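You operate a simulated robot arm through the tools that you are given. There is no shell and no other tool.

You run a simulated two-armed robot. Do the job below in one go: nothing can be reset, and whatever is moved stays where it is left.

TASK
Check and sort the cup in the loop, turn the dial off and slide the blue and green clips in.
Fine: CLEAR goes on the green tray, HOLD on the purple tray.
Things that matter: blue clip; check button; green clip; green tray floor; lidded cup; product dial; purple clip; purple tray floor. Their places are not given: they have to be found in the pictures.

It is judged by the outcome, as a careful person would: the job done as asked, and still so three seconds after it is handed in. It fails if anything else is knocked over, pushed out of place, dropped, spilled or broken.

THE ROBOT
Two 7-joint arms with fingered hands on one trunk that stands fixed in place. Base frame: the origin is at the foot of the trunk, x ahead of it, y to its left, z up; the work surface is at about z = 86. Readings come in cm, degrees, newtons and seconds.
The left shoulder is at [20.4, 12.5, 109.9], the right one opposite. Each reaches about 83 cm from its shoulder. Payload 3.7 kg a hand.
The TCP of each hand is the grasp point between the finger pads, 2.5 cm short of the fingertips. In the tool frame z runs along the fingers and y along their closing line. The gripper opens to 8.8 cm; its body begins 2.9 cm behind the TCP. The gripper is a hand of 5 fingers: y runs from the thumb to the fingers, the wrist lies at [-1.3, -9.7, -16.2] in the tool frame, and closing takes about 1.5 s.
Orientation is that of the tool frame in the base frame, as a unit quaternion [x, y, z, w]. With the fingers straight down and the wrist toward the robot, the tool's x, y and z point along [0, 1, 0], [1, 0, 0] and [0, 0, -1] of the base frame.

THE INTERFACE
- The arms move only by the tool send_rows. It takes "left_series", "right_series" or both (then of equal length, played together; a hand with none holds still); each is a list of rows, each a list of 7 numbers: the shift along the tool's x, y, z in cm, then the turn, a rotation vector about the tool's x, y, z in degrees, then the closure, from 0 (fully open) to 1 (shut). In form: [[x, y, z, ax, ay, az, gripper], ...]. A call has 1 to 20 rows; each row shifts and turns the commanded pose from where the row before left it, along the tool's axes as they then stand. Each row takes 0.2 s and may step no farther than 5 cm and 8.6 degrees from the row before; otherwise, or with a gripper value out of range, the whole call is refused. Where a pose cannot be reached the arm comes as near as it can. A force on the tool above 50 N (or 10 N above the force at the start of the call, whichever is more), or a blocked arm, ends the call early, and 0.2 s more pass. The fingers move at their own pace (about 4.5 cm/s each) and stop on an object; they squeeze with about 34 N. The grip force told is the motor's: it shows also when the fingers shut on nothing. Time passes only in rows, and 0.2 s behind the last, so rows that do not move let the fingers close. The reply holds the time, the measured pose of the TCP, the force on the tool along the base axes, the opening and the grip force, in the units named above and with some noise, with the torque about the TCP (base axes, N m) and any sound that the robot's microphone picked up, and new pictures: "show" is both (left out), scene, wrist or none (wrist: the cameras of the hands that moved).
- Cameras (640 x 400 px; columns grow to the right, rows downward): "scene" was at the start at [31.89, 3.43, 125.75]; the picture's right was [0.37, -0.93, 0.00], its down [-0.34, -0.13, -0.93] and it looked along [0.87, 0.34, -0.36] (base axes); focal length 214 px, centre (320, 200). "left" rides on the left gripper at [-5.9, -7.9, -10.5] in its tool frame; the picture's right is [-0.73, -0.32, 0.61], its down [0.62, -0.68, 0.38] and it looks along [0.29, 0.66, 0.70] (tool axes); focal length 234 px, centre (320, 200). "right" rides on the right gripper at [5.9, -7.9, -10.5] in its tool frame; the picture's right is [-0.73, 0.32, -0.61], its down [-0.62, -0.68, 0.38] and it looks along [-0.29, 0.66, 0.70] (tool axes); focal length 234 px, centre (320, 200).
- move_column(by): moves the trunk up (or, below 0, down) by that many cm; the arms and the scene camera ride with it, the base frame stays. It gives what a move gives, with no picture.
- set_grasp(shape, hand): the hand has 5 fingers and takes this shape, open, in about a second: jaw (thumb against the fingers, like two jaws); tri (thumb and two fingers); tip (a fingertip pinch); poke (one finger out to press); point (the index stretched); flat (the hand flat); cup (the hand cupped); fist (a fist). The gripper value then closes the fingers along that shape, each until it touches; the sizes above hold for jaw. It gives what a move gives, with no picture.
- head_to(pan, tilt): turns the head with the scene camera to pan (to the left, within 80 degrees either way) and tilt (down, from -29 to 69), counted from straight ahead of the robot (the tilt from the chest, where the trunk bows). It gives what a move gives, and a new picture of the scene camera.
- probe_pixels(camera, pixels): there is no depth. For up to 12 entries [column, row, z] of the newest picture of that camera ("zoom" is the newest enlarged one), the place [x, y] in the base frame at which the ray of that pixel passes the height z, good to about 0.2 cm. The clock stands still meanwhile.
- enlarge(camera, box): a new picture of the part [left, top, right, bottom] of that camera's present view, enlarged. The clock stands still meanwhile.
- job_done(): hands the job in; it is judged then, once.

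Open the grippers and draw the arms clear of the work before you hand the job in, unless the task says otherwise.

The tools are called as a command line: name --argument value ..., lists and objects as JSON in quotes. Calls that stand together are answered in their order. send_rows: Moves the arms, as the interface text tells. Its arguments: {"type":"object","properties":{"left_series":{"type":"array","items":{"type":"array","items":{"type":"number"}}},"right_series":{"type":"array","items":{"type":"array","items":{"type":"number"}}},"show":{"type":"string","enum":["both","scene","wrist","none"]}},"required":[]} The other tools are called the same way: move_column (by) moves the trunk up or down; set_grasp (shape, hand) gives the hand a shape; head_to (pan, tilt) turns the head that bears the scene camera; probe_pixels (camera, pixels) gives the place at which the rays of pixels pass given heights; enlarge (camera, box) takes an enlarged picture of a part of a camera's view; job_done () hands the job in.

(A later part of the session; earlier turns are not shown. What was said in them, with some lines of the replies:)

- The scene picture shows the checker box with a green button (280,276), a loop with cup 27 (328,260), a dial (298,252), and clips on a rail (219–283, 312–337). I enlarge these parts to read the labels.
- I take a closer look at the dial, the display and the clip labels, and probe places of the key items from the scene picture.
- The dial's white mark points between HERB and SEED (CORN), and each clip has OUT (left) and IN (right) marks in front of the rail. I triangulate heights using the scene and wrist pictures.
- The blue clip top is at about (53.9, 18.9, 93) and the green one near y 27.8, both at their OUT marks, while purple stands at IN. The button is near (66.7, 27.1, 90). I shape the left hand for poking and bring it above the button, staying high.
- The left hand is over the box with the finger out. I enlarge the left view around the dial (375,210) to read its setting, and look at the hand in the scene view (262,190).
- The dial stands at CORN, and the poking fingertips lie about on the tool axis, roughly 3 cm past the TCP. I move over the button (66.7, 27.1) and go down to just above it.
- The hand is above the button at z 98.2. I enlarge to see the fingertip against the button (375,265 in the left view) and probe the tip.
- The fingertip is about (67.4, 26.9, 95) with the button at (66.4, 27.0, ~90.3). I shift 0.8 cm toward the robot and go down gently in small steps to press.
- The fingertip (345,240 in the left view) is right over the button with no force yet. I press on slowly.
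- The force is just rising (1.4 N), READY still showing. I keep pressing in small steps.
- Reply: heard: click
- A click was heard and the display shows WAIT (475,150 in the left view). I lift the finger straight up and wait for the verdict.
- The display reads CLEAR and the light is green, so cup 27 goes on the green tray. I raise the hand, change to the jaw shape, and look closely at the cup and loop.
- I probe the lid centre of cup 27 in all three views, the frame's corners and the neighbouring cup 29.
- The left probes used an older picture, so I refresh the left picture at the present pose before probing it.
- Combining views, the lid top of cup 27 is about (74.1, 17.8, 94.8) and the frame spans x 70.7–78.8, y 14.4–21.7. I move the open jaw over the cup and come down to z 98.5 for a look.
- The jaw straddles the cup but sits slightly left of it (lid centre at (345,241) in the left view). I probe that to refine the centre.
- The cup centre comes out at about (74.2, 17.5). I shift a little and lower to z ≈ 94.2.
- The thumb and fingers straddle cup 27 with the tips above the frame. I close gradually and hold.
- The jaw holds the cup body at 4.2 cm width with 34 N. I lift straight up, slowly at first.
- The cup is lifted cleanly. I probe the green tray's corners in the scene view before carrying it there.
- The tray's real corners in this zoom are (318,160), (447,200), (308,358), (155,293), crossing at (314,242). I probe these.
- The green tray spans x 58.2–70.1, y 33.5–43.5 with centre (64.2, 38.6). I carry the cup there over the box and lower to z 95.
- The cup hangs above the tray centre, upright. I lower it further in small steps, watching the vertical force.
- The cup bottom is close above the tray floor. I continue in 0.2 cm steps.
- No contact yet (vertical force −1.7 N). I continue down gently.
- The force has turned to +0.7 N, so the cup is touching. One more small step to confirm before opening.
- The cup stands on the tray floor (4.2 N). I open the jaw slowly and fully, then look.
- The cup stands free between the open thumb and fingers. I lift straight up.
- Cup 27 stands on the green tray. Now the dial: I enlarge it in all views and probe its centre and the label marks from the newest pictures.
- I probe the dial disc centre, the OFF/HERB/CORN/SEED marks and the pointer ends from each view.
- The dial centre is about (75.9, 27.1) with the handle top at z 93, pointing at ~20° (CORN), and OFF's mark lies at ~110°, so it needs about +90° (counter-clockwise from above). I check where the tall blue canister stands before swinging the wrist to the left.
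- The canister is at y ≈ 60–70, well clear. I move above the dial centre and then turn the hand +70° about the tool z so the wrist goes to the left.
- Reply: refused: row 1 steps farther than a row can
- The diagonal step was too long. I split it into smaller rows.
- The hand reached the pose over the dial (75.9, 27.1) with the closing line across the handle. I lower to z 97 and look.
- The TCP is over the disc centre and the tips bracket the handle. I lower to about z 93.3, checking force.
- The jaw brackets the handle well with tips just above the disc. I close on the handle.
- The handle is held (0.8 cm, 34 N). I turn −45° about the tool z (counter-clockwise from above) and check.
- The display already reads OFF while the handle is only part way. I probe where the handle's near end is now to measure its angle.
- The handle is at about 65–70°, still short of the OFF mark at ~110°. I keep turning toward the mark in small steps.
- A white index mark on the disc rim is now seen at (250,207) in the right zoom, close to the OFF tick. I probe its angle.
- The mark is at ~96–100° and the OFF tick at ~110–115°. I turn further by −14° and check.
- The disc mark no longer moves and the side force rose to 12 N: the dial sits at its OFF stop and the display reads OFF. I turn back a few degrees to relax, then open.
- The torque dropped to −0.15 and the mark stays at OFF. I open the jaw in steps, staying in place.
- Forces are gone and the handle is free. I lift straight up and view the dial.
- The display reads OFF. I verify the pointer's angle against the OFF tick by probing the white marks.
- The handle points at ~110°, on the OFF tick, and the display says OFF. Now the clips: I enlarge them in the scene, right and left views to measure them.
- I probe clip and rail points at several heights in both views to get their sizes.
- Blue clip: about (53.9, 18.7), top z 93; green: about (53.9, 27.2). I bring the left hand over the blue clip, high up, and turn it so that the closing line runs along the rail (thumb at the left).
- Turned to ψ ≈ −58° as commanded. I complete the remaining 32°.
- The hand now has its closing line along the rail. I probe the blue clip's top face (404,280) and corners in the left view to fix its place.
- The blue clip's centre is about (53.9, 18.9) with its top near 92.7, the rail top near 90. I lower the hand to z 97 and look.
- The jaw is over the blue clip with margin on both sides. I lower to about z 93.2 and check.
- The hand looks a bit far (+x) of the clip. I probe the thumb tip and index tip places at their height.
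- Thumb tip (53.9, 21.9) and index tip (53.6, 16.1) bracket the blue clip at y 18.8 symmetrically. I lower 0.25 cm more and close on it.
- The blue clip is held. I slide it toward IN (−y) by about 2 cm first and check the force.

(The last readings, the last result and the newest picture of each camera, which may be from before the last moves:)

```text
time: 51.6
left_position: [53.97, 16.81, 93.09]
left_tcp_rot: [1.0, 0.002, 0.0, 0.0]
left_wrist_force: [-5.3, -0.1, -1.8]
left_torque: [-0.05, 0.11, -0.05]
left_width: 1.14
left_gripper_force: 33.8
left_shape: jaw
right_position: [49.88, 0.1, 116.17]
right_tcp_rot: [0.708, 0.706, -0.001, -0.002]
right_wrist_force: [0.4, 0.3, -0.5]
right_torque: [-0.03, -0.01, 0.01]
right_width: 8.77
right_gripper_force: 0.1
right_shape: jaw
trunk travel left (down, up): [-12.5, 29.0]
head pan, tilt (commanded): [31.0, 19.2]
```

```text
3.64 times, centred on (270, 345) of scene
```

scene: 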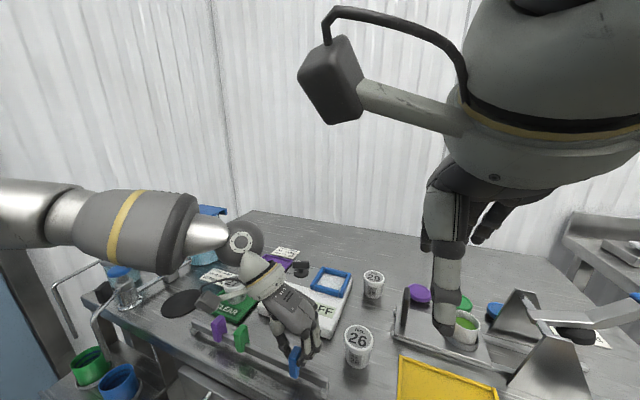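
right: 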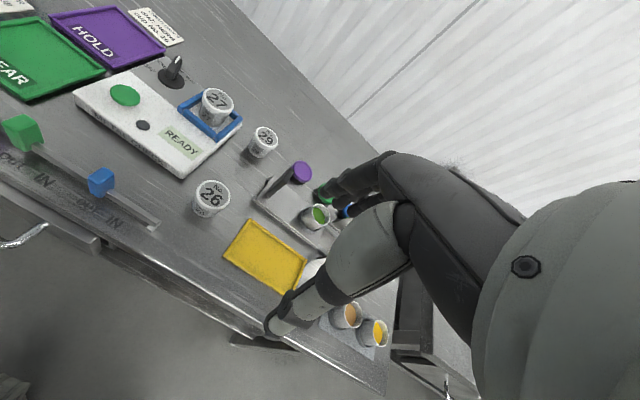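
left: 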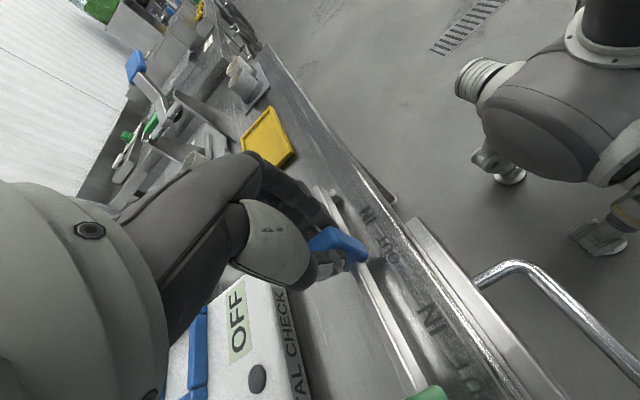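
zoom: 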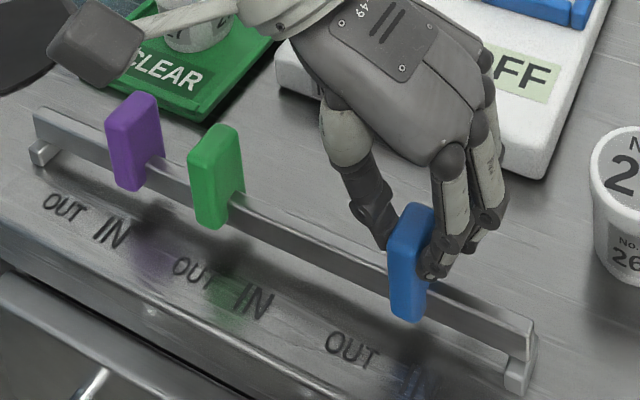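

The clip slides with the hand. I go on by another 1.7 cm in small steps.

send_rows --left_series '[[-0.05, 0.4, 0, 0, 0, 0, 1], [-0.05, 0.4, 0, 0, 0, 0, 1], [0, 0.4, 0, 0, 0, 0, 1], [0, 0.3, 0, 0, 0, 0, 1], [0, 0.2, 0, 0, 0, 0, 1], [0, 0, 0, 0, 0, 0, 1]]' --show "both"

enlarge --camera "scene" --box '[200, 290, 340, 400]'

enlarge --camera "right" --box '[40, 100, 180, 240]'

enlarge --camera "left" --box '[280, 160, 480, 340]'

```text
time: 53.0
left_position: [53.81, 15.4, 93.08]
left_tcp_rot: [1.0, 0.002, 0.0, 0.0]
left_wrist_force: [-2.2, 12.0, -2.5]
left_torque: [0.22, 0.02, -0.02]
left_width: 1.09
left_gripper_force: 34.0
left_shape: jaw
right_position: [49.81, 0.29, 116.3]
right_tcp_rot: [0.708, 0.706, -0.001, -0.002]
right_wrist_force: [0.0, 0.1, -0.1]
right_torque: [0.0, -0.03, -0.01]
right_width: 8.79
right_gripper_force: 0.1
right_shape: jaw
trunk travel left (down, up): [-12.5, 29.0]
head pan, tilt (commanded): [31.0, 19.2]
```

scene: 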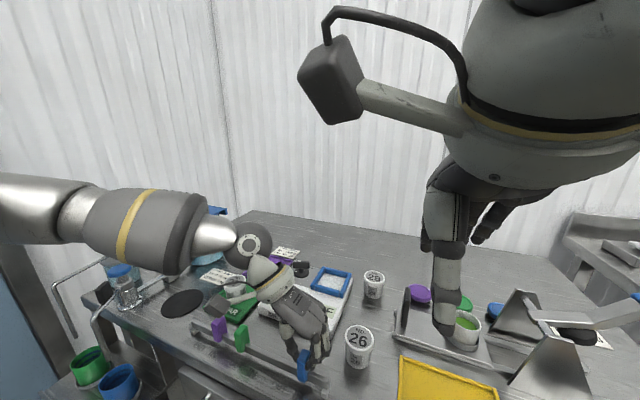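
left: 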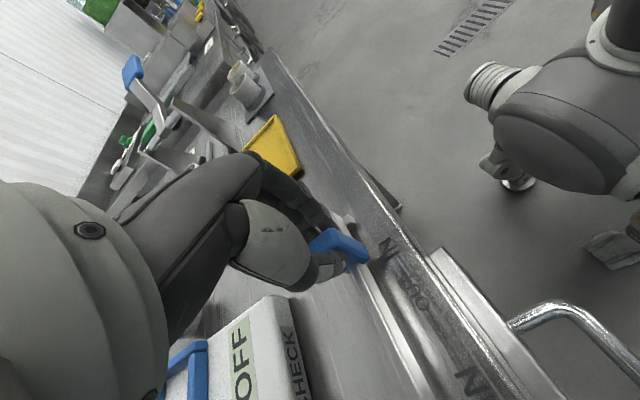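

```text
3.64 times, centred on (270, 345) of scene
```

zoom: 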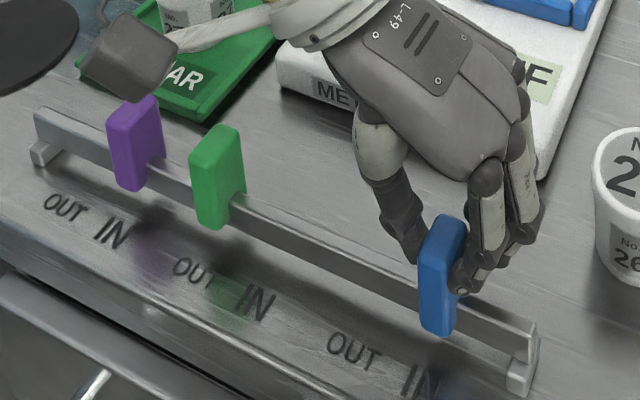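

```text
2.86 times, centred on (110, 170) of right
```

zoom: 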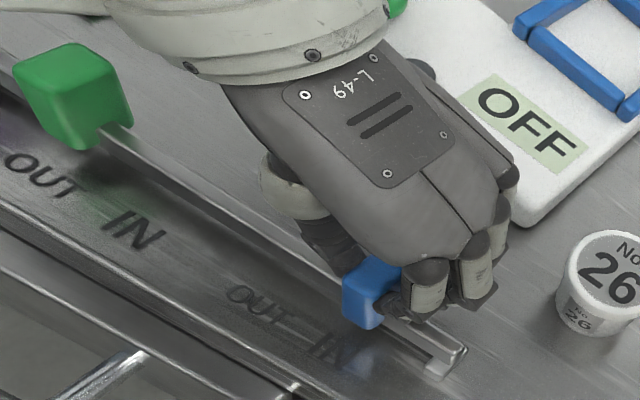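

```text
2.22 times, centred on (380, 250) of left
```

zoom: 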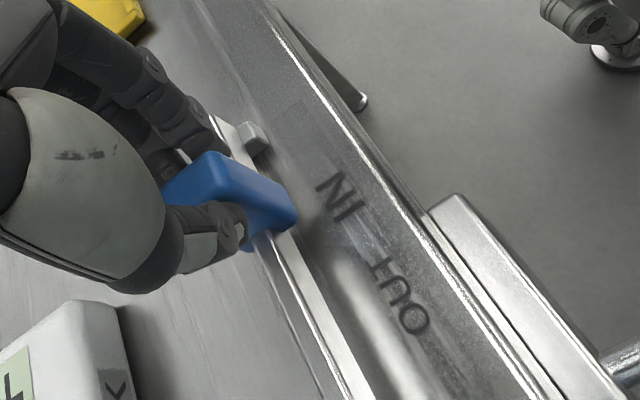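

The side force rose to 12 N at y 15.4: the blue clip is against its IN stop, next to the IN mark. I relax 0.2 cm and open.

send_rows --left_series '[[0, -0.2, 0, 0, 0, 0, 1], [0, 0, 0, 0, 0, 0, 0.85], [0, 0, 0, 0, 0, 0, 0.7], [0, 0, 0, 0, 0, 0, 0.55], [0, 0, 0, 0, 0, 0, 0.55], [0, 0, 0, 0, 0, 0, 0.55]]' --show "none"

enlarge --camera "scene" --box '[200, 290, 340, 400]'

```text
time: 54.4
left_position: [53.81, 15.43, 93.23]
left_tcp_rot: [1.0, 0.001, -0.001, 0.0]
left_wrist_force: [0.0, 0.5, 0.1]
left_torque: [0.0, 0.02, 0.02]
left_width: 3.92
left_gripper_force: 0.1
left_shape: jaw
right_position: [49.9, 0.13, 116.36]
right_tcp_rot: [0.709, 0.706, -0.001, -0.002]
right_wrist_force: [0.3, -0.6, -0.5]
right_torque: [0.01, 0.03, -0.02]
right_width: 8.78
right_gripper_force: 0.1
right_shape: jaw
trunk travel left (down, up): [-12.5, 29.0]
head pan, tilt (commanded): [31.0, 19.2]
```

```text
3.64 times, centred on (270, 345) of scene
```

zoom: 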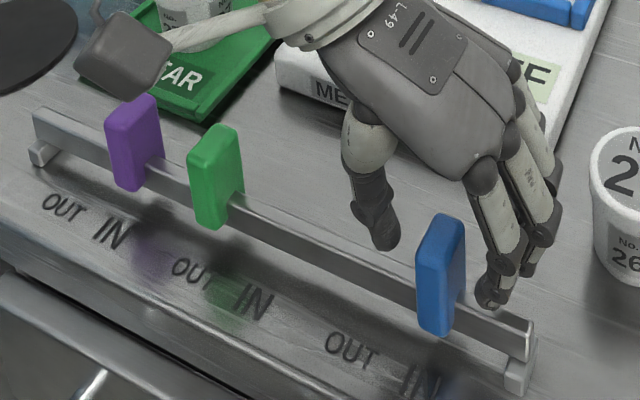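

The blue clip stays at IN and the jaw is free. I lift and move to above the green clip (y ≈ 27.5), still high.

send_rows --left_series '[[0, 0, -1.5, 0, 0, 0, 0.55], [0, 0, -3, 0, 0, 0, 0.55], [0, 0, -4, 0, 0, 0, 0.55], [0, -4, 0, 0, 0, 0, 0.55], [0, -4, 0, 0, 0, 0, 0.55], [0, -4.1, 0, 0, 0, 0, 0.55], [0, 0, 0, 0, 0, 0, 0.55]]' --show "both"

enlarge --camera "scene" --box '[170, 270, 350, 400]'

enlarge --camera "left" --box '[280, 190, 440, 330]'

```text
time: 56.0
left_position: [53.77, 27.35, 101.56]
left_tcp_rot: [1.0, 0.002, 0.001, 0.001]
left_wrist_force: [-0.7, -0.6, -0.8]
left_torque: [-0.03, 0.02, 0.0]
left_width: 3.93
left_gripper_force: 0.1
left_shape: jaw
right_position: [49.84, 0.17, 116.36]
right_tcp_rot: [0.708, 0.707, 0.0, -0.002]
right_wrist_force: [1.1, 0.0, -0.1]
right_torque: [0.04, 0.02, -0.01]
right_width: 8.79
right_gripper_force: 0.0
right_shape: jaw
trunk travel left (down, up): [-12.5, 29.0]
head pan, tilt (commanded): [31.0, 19.2]
```

scene: 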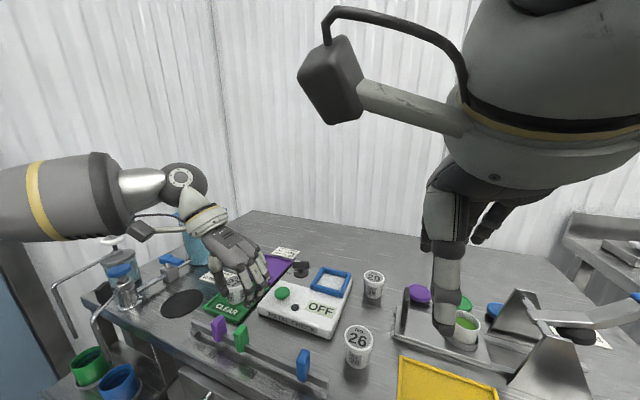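
left: 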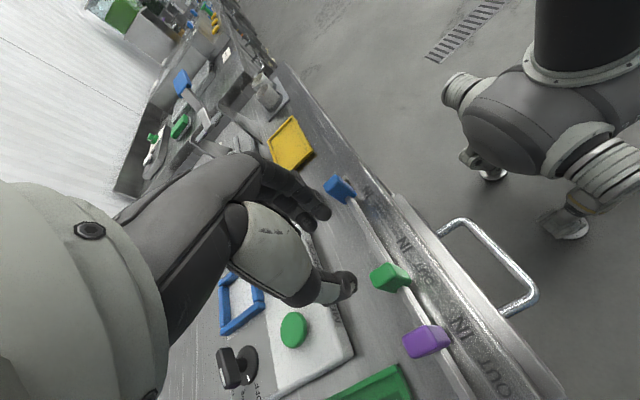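

```text
3.08 times, centred on (260, 335) of scene
```

zoom: 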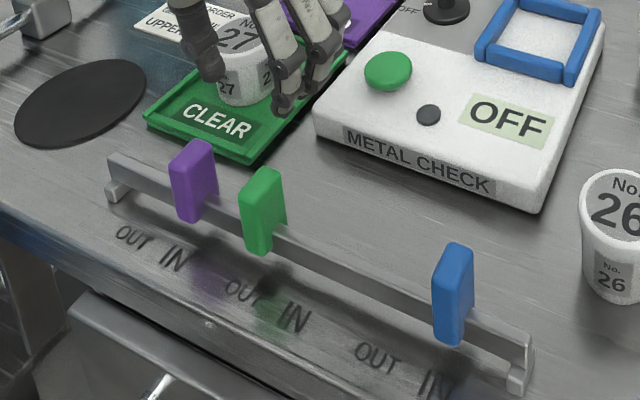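

```text
2.86 times, centred on (360, 260) of left
```

zoom: 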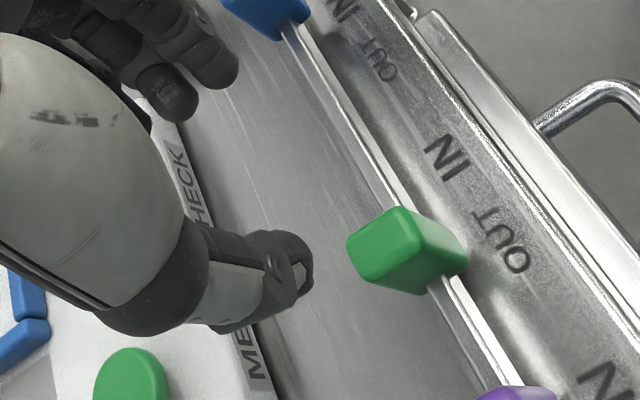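

I probe the green clip's top centre from the scene (242, 328) and left (383, 274) views.

probe_pixels --camera "left" --pixels '[[382.7, 274, 92.7], [382.7, 274, 92.2], [342, 184, 92.7], [430, 336, 92.7]]'

probe_pixels --camera "scene" --pixels '[[242.5, 328.5, 92.7], [223, 319, 92.7], [306.5, 353.5, 92.7], [240.5, 348, 88.5]]'

enlarge --camera "right" --box '[0, 80, 100, 180]'

```text
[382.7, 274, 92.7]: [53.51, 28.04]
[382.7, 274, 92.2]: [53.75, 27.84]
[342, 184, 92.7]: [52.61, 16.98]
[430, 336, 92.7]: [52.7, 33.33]
```

```text
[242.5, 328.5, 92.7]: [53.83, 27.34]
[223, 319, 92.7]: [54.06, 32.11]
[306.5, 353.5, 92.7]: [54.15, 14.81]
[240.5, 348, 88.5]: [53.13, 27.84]
```

```text
4.00 times, centred on (50, 130) of right
```

zoom: 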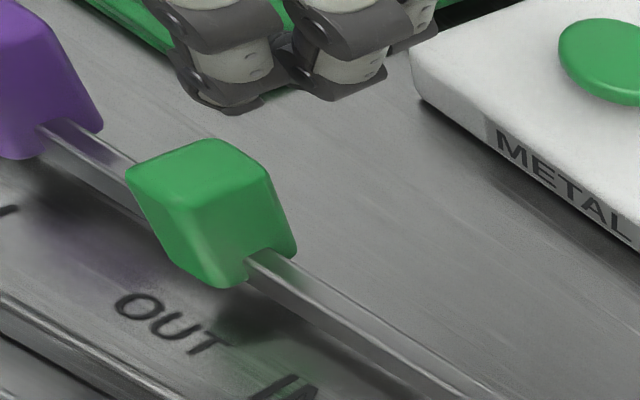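

The green clip's centre is about y 27.6. I narrow the jaw a little to stay clear of the purple clip, shift 0.2 cm left, and lower to z 96.5.

send_rows --left_series '[[0, -0.2, 1, 0, 0, 0, 0.63], [0, 0, 2, 0, 0, 0, 0.63], [0, 0, 2, 0, 0, 0, 0.63], [0, 0, 0, 0, 0, 0, 0.63], [0, 0, 0, 0, 0, 0, 0.63]]' --show "both"

enlarge --camera "scene" --box '[170, 270, 350, 400]'

enlarge --camera "left" --box '[280, 190, 440, 330]'

enlarge --camera "right" --box '[0, 60, 120, 180]'

```text
time: 57.2
left_position: [53.76, 27.71, 96.56]
left_tcp_rot: [1.0, 0.001, 0.001, 0.0]
left_wrist_force: [0.6, 0.2, -0.9]
left_torque: [0.01, 0.02, 0.02]
left_width: 3.31
left_gripper_force: 0.1
left_shape: jaw
right_position: [49.88, 0.2, 116.26]
right_tcp_rot: [0.709, 0.706, 0.0, -0.001]
right_wrist_force: [-0.3, 0.1, -0.3]
right_torque: [0.03, -0.01, 0.0]
right_width: 8.77
right_gripper_force: 0.1
right_shape: jaw
trunk travel left (down, up): [-12.5, 29.0]
head pan, tilt (commanded): [31.0, 19.2]
```

scene: 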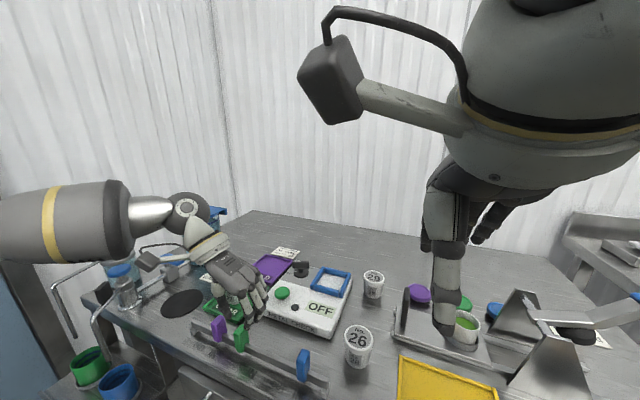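
left: 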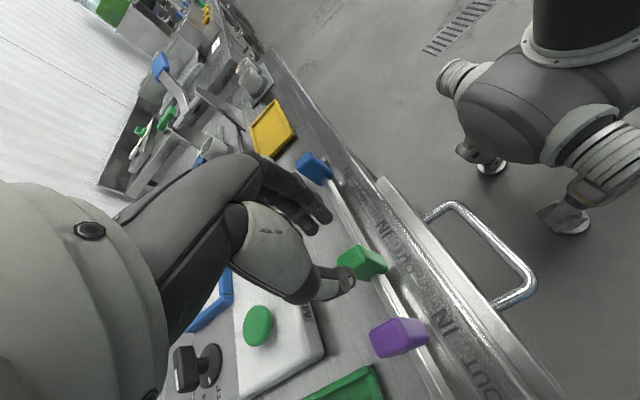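

```text
3.08 times, centred on (260, 335) of scene
```

zoom: 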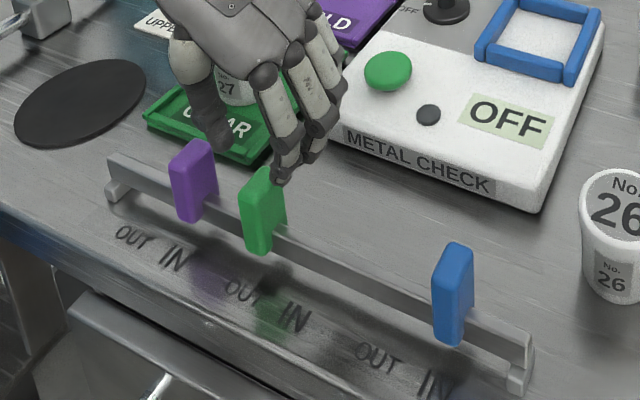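

```text
2.86 times, centred on (360, 260) of left
```

zoom: 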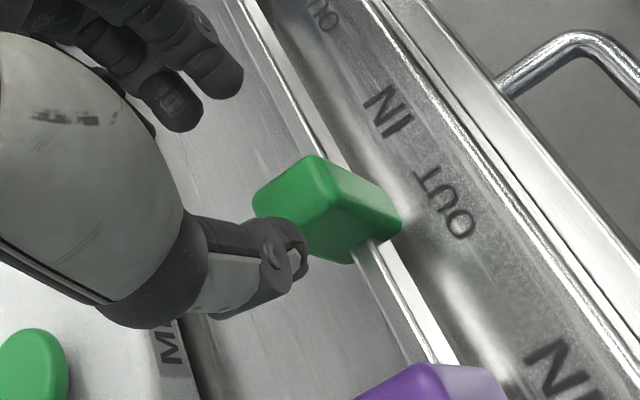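

```text
3.33 times, centred on (60, 120) of right
```

zoom: 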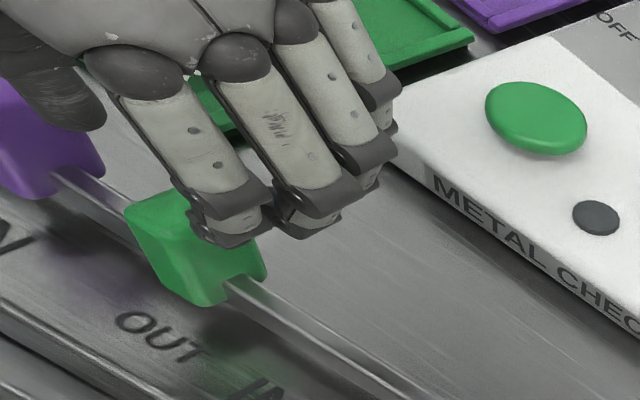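

I probe the thumb and index tips and the clip again to check centring before going lower.

probe_pixels --camera "scene" --pixels '[[226, 317, 94.1], [247, 329, 94.1], [242.5, 328.5, 92.7], [240, 350, 88.5], [245, 327, 92.7]]'

probe_pixels --camera "left" --pixels '[[352, 284, 94.1], [326, 215, 94.1], [352, 263, 92.7], [352, 263, 92.2]]'

probe_pixels --camera "right" --pixels '[[32, 132, 94.1], [20, 123, 92.7], [22, 125, 92.7], [14, 142, 90]]'

```text
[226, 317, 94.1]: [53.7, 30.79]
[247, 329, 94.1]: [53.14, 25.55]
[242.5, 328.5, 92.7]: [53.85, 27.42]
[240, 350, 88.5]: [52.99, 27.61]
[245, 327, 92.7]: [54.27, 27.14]
```

```text
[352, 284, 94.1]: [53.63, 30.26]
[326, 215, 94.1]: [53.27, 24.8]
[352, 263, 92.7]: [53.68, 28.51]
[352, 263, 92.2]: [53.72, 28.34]
```

```text
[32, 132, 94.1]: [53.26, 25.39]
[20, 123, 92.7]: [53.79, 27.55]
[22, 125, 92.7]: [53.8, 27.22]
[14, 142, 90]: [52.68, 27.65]
```

Tips are at y ≈ 30.5 and 25.3, the clip at ≈ 27.5: good within 0.3 cm. I shift 0.15 cm and lower to z ≈ 93.1.

send_rows --left_series '[[0, 0.15, 0.8, 0, 0, 0, 0.63], [0, 0, 0.8, 0, 0, 0, 0.63], [0, 0, 0.8, 0, 0, 0, 0.63], [0, 0, 0.7, 0, 0, 0, 0.63], [0, 0, 0.3, 0, 0, 0, 0.63], [0, 0, 0, 0, 0, 0, 0.63]]' --show "both"

enlarge --camera "scene" --box '[180, 290, 320, 400]'

enlarge --camera "left" --box '[280, 190, 440, 330]'

enlarge --camera "right" --box '[0, 60, 120, 180]'

```text
time: 58.6
left_position: [53.66, 27.47, 93.13]
left_tcp_rot: [1.0, 0.002, -0.001, 0.0]
left_wrist_force: [-0.7, -1.0, -0.2]
left_torque: [-0.01, -0.01, -0.05]
left_width: 3.29
left_gripper_force: 0.1
left_shape: jaw
right_position: [49.85, 0.26, 116.3]
right_tcp_rot: [0.708, 0.706, -0.001, -0.002]
right_wrist_force: [0.4, -0.3, 0.1]
right_torque: [0.02, 0.03, -0.01]
right_width: 8.79
right_gripper_force: 0.0
right_shape: jaw
trunk travel left (down, up): [-12.5, 29.0]
head pan, tilt (commanded): [31.0, 19.2]
```

scene: 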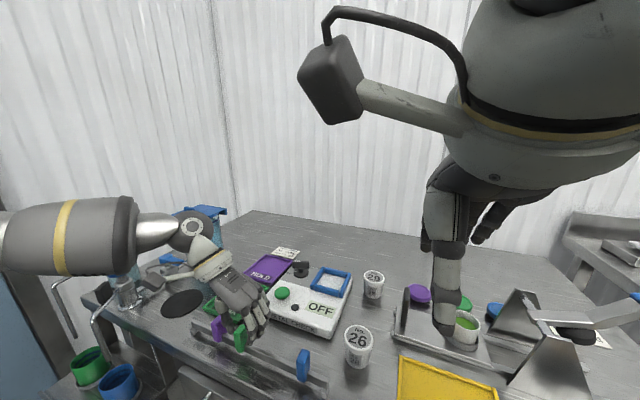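
left: 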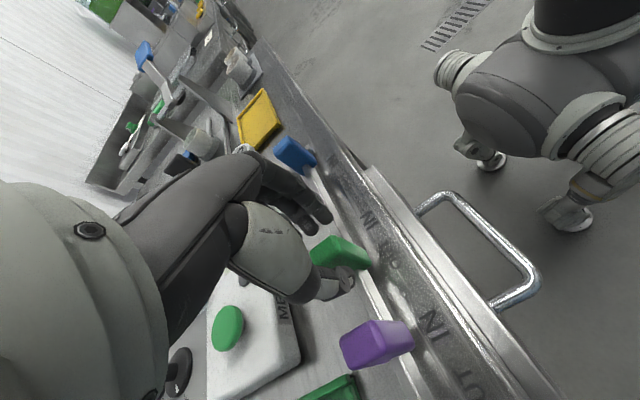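

```text
3.64 times, centred on (250, 345) of scene
```

zoom: 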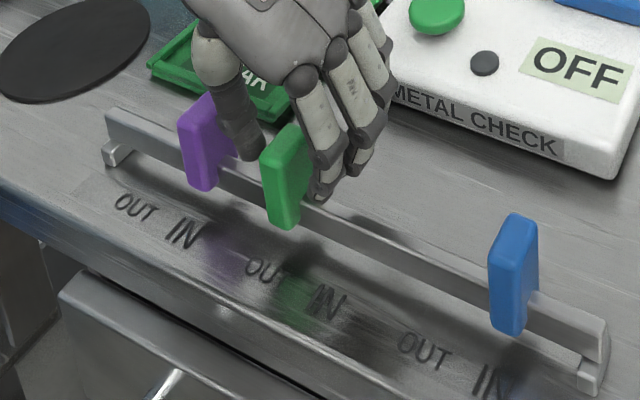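

```text
2.86 times, centred on (360, 260) of left
```

zoom: 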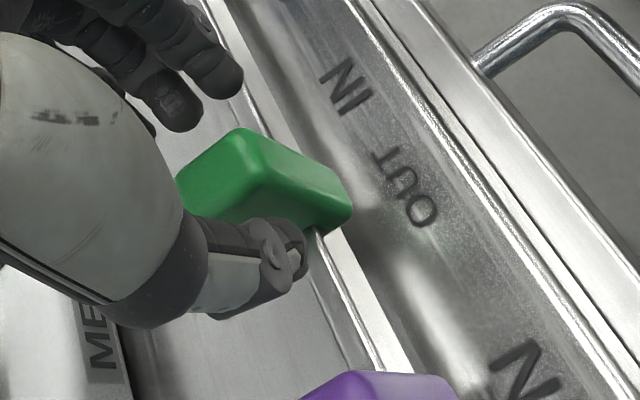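

```text
3.33 times, centred on (60, 120) of right
```

zoom: 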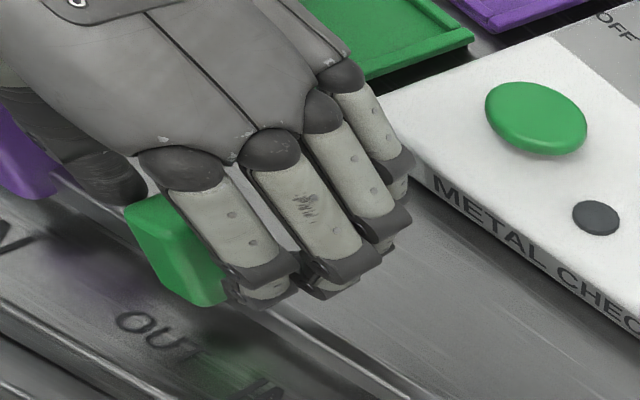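

The jaw brackets only the green clip, with the thumb in the gap before purple. I close on it.

send_rows --left_series '[[0, 0, 0, 0, 0, 0, 0.68], [0, 0, 0, 0, 0, 0, 0.74], [0, 0, 0, 0, 0, 0, 0.8], [0, 0, 0, 0, 0, 0, 0.87], [0, 0, 0, 0, 0, 0, 0.95], [0, 0, 0, 0, 0, 0, 1], [0, 0, 0, 0, 0, 0, 1]]' --show "none"

enlarge --camera "scene" --box '[180, 290, 320, 400]'

```text
time: 60.2
left_position: [53.66, 27.45, 93.34]
left_tcp_rot: [1.0, 0.001, -0.001, -0.001]
left_wrist_force: [-0.2, 1.2, -0.9]
left_torque: [-0.04, -0.01, -0.01]
left_width: 1.04
left_gripper_force: 33.4
left_shape: jaw
right_position: [49.87, 0.31, 116.3]
right_tcp_rot: [0.709, 0.705, 0.0, -0.001]
right_wrist_force: [-0.3, -0.2, -0.1]
right_torque: [0.03, -0.02, 0.0]
right_width: 8.8
right_gripper_force: 0.0
right_shape: jaw
trunk travel left (down, up): [-12.5, 29.0]
head pan, tilt (commanded): [31.0, 19.2]
```

```text
3.64 times, centred on (250, 345) of scene
```

zoom: 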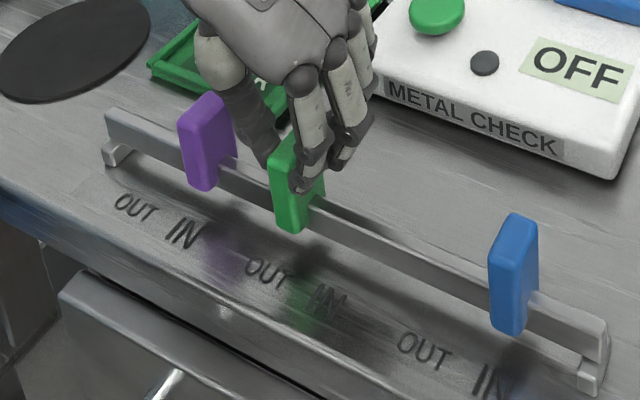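

The green clip is held (1.04 cm). I slide it toward IN by 2.6 cm first.

send_rows --left_series '[[0, 0.4, 0, 0, 0, 0, 1], [0, 0.4, 0, 0, 0, 0, 1], [0, 0.4, 0, 0, 0, 0, 1], [0, 0.4, 0, 0, 0, 0, 1], [0, 0.4, 0, 0, 0, 0, 1], [0, 0.3, 0, 0, 0, 0, 1], [0, 0.3, 0, 0, 0, 0, 1], [0, 0, 0, 0, 0, 0, 1]]' --show "scene"

enlarge --camera "scene" --box '[180, 290, 320, 400]'

```text
time: 62.0
left_position: [53.76, 24.82, 93.26]
left_tcp_rot: [1.0, 0.003, 0.0, 0.0]
left_wrist_force: [-3.3, 0.5, -1.3]
left_torque: [-0.07, 0.07, -0.01]
left_width: 1.0
left_gripper_force: 34.3
left_shape: jaw
right_position: [49.74, 0.2, 116.42]
right_tcp_rot: [0.708, 0.706, 0.0, -0.001]
right_wrist_force: [0.4, -0.7, 0.4]
right_torque: [-0.01, -0.02, -0.03]
right_width: 8.77
right_gripper_force: 0.0
right_shape: jaw
trunk travel left (down, up): [-12.5, 29.0]
head pan, tilt (commanded): [31.0, 19.2]
```

scene: 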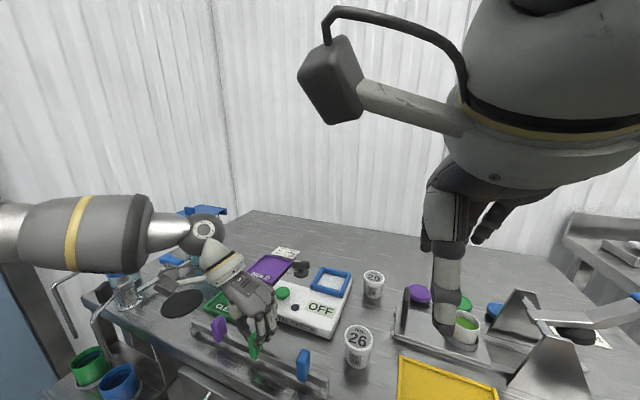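

```text
3.64 times, centred on (250, 345) of scene
```

zoom: 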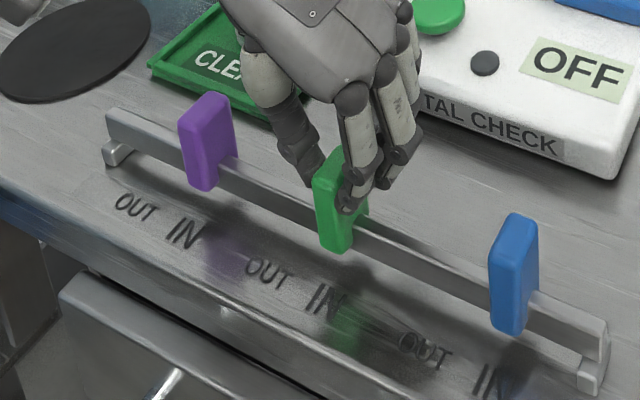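

The green clip has moved to y 24.8 and purple is unmoved. I continue in small steps until the stop.

send_rows --left_series '[[0, 0.2, 0, 0, 0, 0, 1], [0, 0.2, 0, 0, 0, 0, 1], [0, 0.2, 0, 0, 0, 0, 1], [0, 0, 0, 0, 0, 0, 1]]' --show "none"

```text
time: 63.0
left_position: [53.74, 24.39, 93.26]
left_tcp_rot: [1.0, 0.002, 0.0, 0.0]
left_wrist_force: [-3.1, 5.5, -1.3]
left_torque: [0.06, 0.05, 0.01]
left_width: 0.98
left_gripper_force: 34.1
left_shape: jaw
right_position: [49.84, 0.16, 116.3]
right_tcp_rot: [0.708, 0.706, -0.002, -0.001]
right_wrist_force: [0.2, -0.4, 0.3]
right_torque: [0.03, -0.04, 0.0]
right_width: 8.75
right_gripper_force: 0.1
right_shape: jaw
trunk travel left (down, up): [-12.5, 29.0]
head pan, tilt (commanded): [31.0, 19.2]
```

The force begins to rise (5.5 N) at y 24.39. One more 0.2 cm step to make sure it is fully home, then look.

send_rows --left_series '[[0, 0.2, 0, 0, 0, 0, 1], [0, 0, 0, 0, 0, 0, 1]]' --show "both"

enlarge --camera "scene" --box '[180, 290, 320, 400]'

```text
time: 63.6
left_position: [53.64, 24.2, 93.18]
left_tcp_rot: [1.0, 0.003, 0.001, -0.001]
left_wrist_force: [-2.8, 14.5, 1.9]
left_torque: [0.23, 0.09, -0.06]
left_width: 1.0
left_gripper_force: 34.5
left_shape: jaw
right_position: [49.83, 0.35, 116.45]
right_tcp_rot: [0.708, 0.706, 0.0, -0.002]
right_wrist_force: [0.3, 0.1, 0.1]
right_torque: [0.0, 0.02, 0.02]
right_width: 8.8
right_gripper_force: 0.0
right_shape: jaw
trunk travel left (down, up): [-12.5, 29.0]
head pan, tilt (commanded): [31.0, 19.2]
```

scene: 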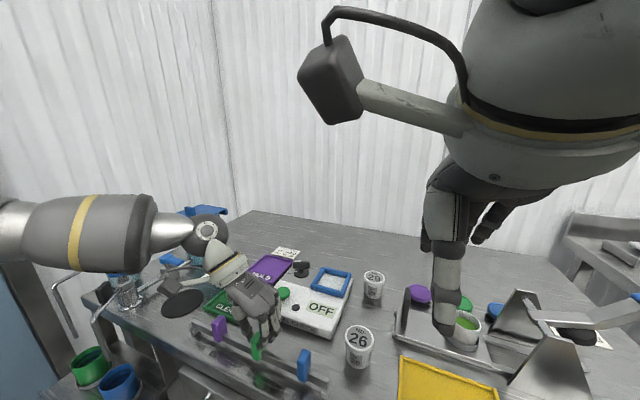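
left: 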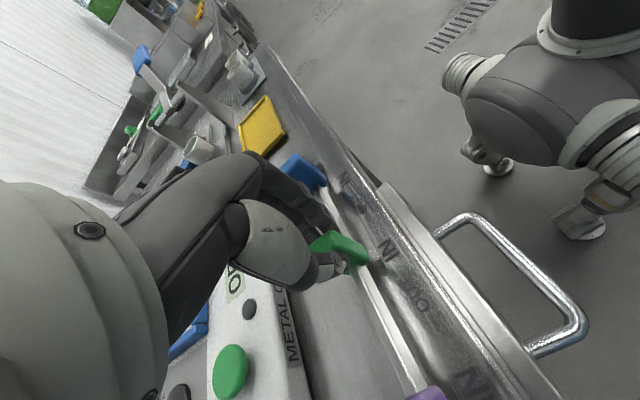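

```text
3.64 times, centred on (250, 345) of scene
```

zoom: 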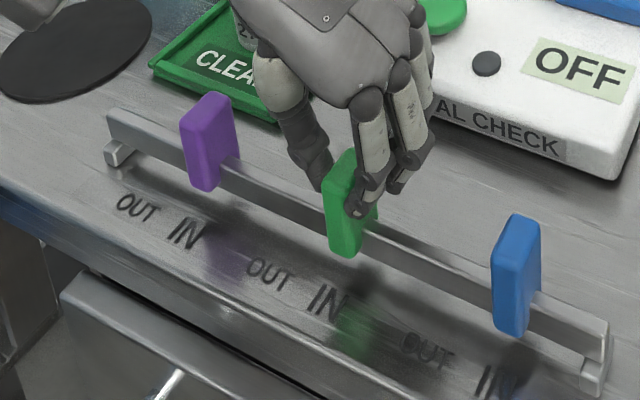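

The green clip is home at IN (14.5 N against the stop). I relax a bit, open the jaw, and lift away.

send_rows --left_series '[[0, -0.25, 0, 0, 0, 0, 1], [0, 0, 0, 0, 0, 0, 0.85], [0, 0, 0, 0, 0, 0, 0.7], [0, 0, 0, 0, 0, 0, 0.6], [0, 0, 0, 0, 0, 0, 0.6], [0, 0, 0, 0, 0, 0, 0.6]]' --show "none"

enlarge --camera "scene" --box '[180, 290, 320, 400]'

```text
time: 65.0
left_position: [53.72, 24.28, 93.28]
left_tcp_rot: [1.0, 0.003, 0.0, 0.0]
left_wrist_force: [-0.7, -0.3, -0.1]
left_torque: [0.03, -0.01, 0.0]
left_width: 3.48
left_gripper_force: 0.1
left_shape: jaw
right_position: [49.94, 0.24, 116.27]
right_tcp_rot: [0.708, 0.706, -0.001, -0.002]
right_wrist_force: [-0.4, -0.3, -0.5]
right_torque: [0.0, -0.01, -0.03]
right_width: 8.76
right_gripper_force: 0.1
right_shape: jaw
trunk travel left (down, up): [-12.5, 29.0]
head pan, tilt (commanded): [31.0, 19.2]
```

```text
3.64 times, centred on (250, 345) of scene
```

zoom: 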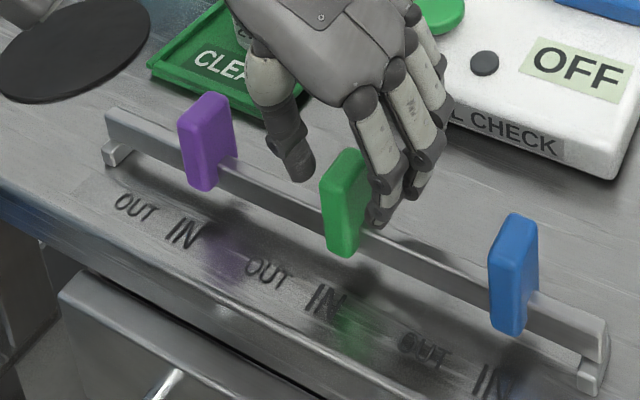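

The green clip stands free at IN. I lift straight up and turn the hand back at height.

send_rows --left_series '[[0, 0, -1.5, 0, 0, 0, 0.6], [0, 0, -3, 0, 0, 0, 0.6], [0, 0, -4.5, 0, 0, 0, 0.6], [0, 0, -5, 0, 0, 0, 0.5], [0, 0, -5, 0, 0, 0, 0.4], [0, 0, 0, 0, 0, -8.2, 0.3], [0, 0, 0, 0, 0, -8.2, 0.2], [0, 0, 0, 0, 0, -8.2, 0.1], [0, 0, 0, 0, 0, -8.2, 0], [0, 0, 0, 0, 0, -8.2, 0], [0, 0, 0, 0, 0, -8.2, 0], [0, 0, 0, 0, 0, -8.2, 0], [0, 0, 0, 0, 0, -8.2, 0], [0, 0, 0, 0, 0, -8.2, 0], [0, 0, 0, 0, 0, -8.2, 0], [0, 0, 0, 0, 0, -8, 0], [0, 0, 0, 0, 0, 0, 0]]' --show "both"

enlarge --camera "scene" --box '[180, 230, 380, 390]'

```text
time: 68.6
left_position: [53.77, 24.31, 112.15]
left_tcp_rot: [0.705, 0.709, 0.0, 0.0]
left_wrist_force: [-0.1, 0.7, -0.5]
left_torque: [0.04, 0.0, -0.02]
left_width: 8.75
left_gripper_force: 0.0
left_shape: jaw
right_position: [49.84, 0.14, 116.38]
right_tcp_rot: [0.708, 0.706, 0.0, -0.001]
right_wrist_force: [-0.7, -0.7, 0.8]
right_torque: [0.01, -0.04, 0.01]
right_width: 8.79
right_gripper_force: 0.0
right_shape: jaw
trunk travel left (down, up): [-12.5, 29.0]
head pan, tilt (commanded): [31.0, 19.2]
```

scene: 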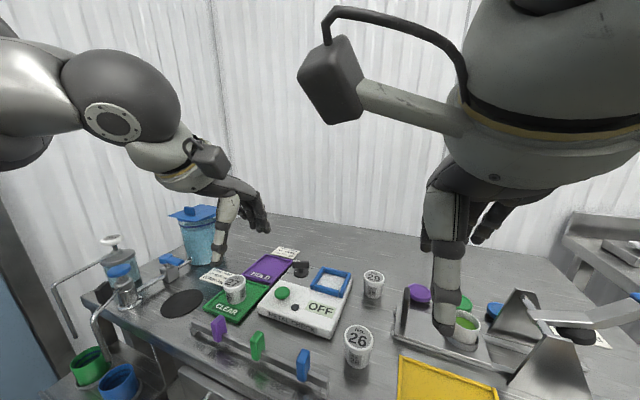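
left: 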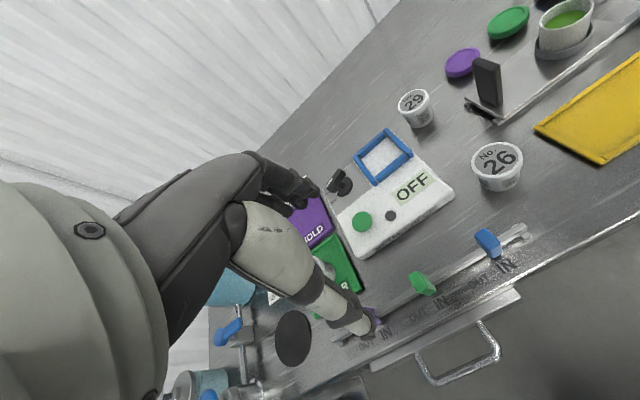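

```text
2.50 times, centred on (280, 310) of scene
```

zoom: 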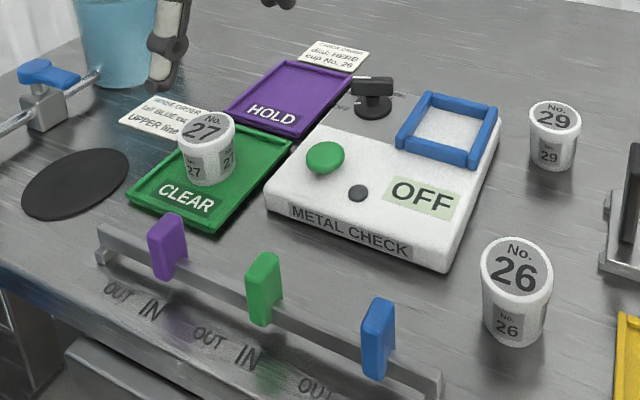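

All three clips stand at IN, the cup is on CLEAR and the display reads OFF. I draw the left arm back to its starting place and check once more.

send_rows --left_series '[[2.3, -2.9, -0.6, 0, 0, 0, 0], [2.3, -2.9, -0.6, 0, 0, 0, 0], [2.3, -2.9, -0.6, 0, 0, 0, 0], [2.3, -2.9, -0.6, 0, 0, 0, 0], [2.3, -2.9, -0.4, 0, 0, 0, 0], [0, 0, 0, 0, 0, 0, 0], [0, 0, 0, 0, 0, 0, 0]]' --show "both"

enlarge --camera "scene" --box '[190, 240, 350, 390]'

enlarge --camera "right" --box '[0, 0, 280, 240]'

```text
time: 70.2
left_position: [38.98, 35.88, 115.01]
left_tcp_rot: [0.706, 0.708, 0.0, 0.001]
left_wrist_force: [0.3, -0.6, -0.5]
left_torque: [0.02, -0.02, 0.0]
left_width: 8.76
left_gripper_force: 0.1
left_shape: jaw
right_position: [49.81, 0.17, 116.38]
right_tcp_rot: [0.709, 0.706, -0.001, -0.002]
right_wrist_force: [0.0, 0.3, 0.5]
right_torque: [0.01, -0.01, -0.01]
right_width: 8.73
right_gripper_force: 0.1
right_shape: jaw
trunk travel left (down, up): [-12.5, 29.0]
head pan, tilt (commanded): [31.0, 19.2]
```

scene: 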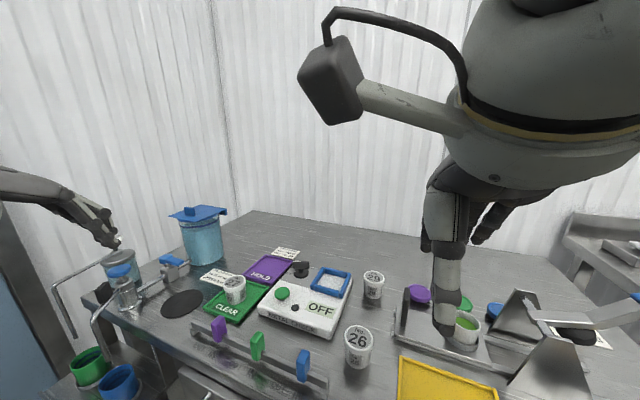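
left: 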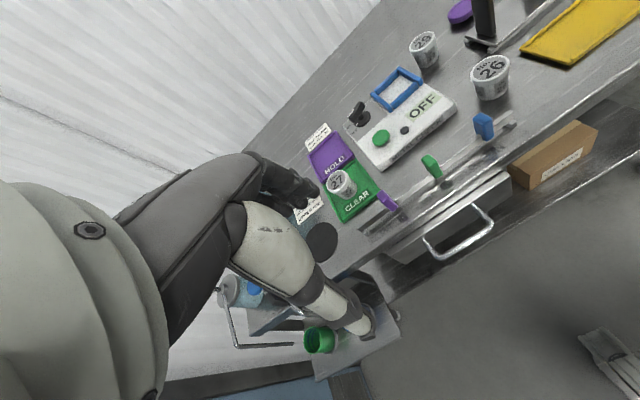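

```text
2.67 times, centred on (270, 315) of scene
```

zoom: 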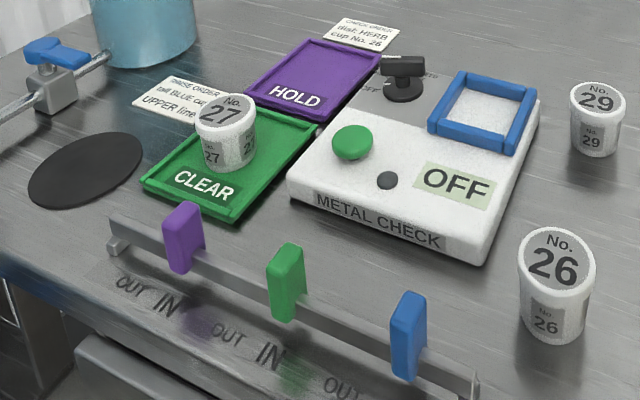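

```text
1.67 times, centred on (140, 120) of right
```

zoom: 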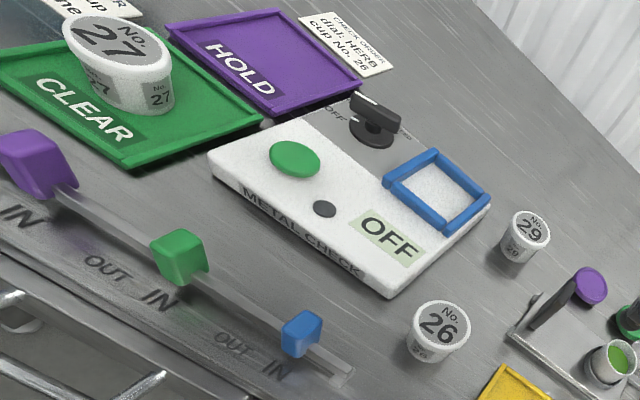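

The last pictures show cup 27 upright on the green tray, the dial and display at OFF, the green and blue clips at IN, purple untouched, and both hands open and clear. I hand the job in.

job_done

```text
The job is handed in.
```

The job is done and handed in. The final pictures show everything in place and nothing else disturbed.

- **Check and sort:** I pressed the check button with cup No. 27 in the loop. The display read CLEAR, so the cup now stands upright on the green tray.
- **Dial:** It is turned from CORN to OFF, and the display reads OFF.
- **Clips:** The blue and green clips are slid to their IN stops. The purple clip was already at IN and I left it alone.

The CHECK ORDER card on the table says "dial: HERB, cup No. 26". The task named the cup in the loop, so I checked No. 27 with the dial where it stood, at CORN. I did not check cup 26.
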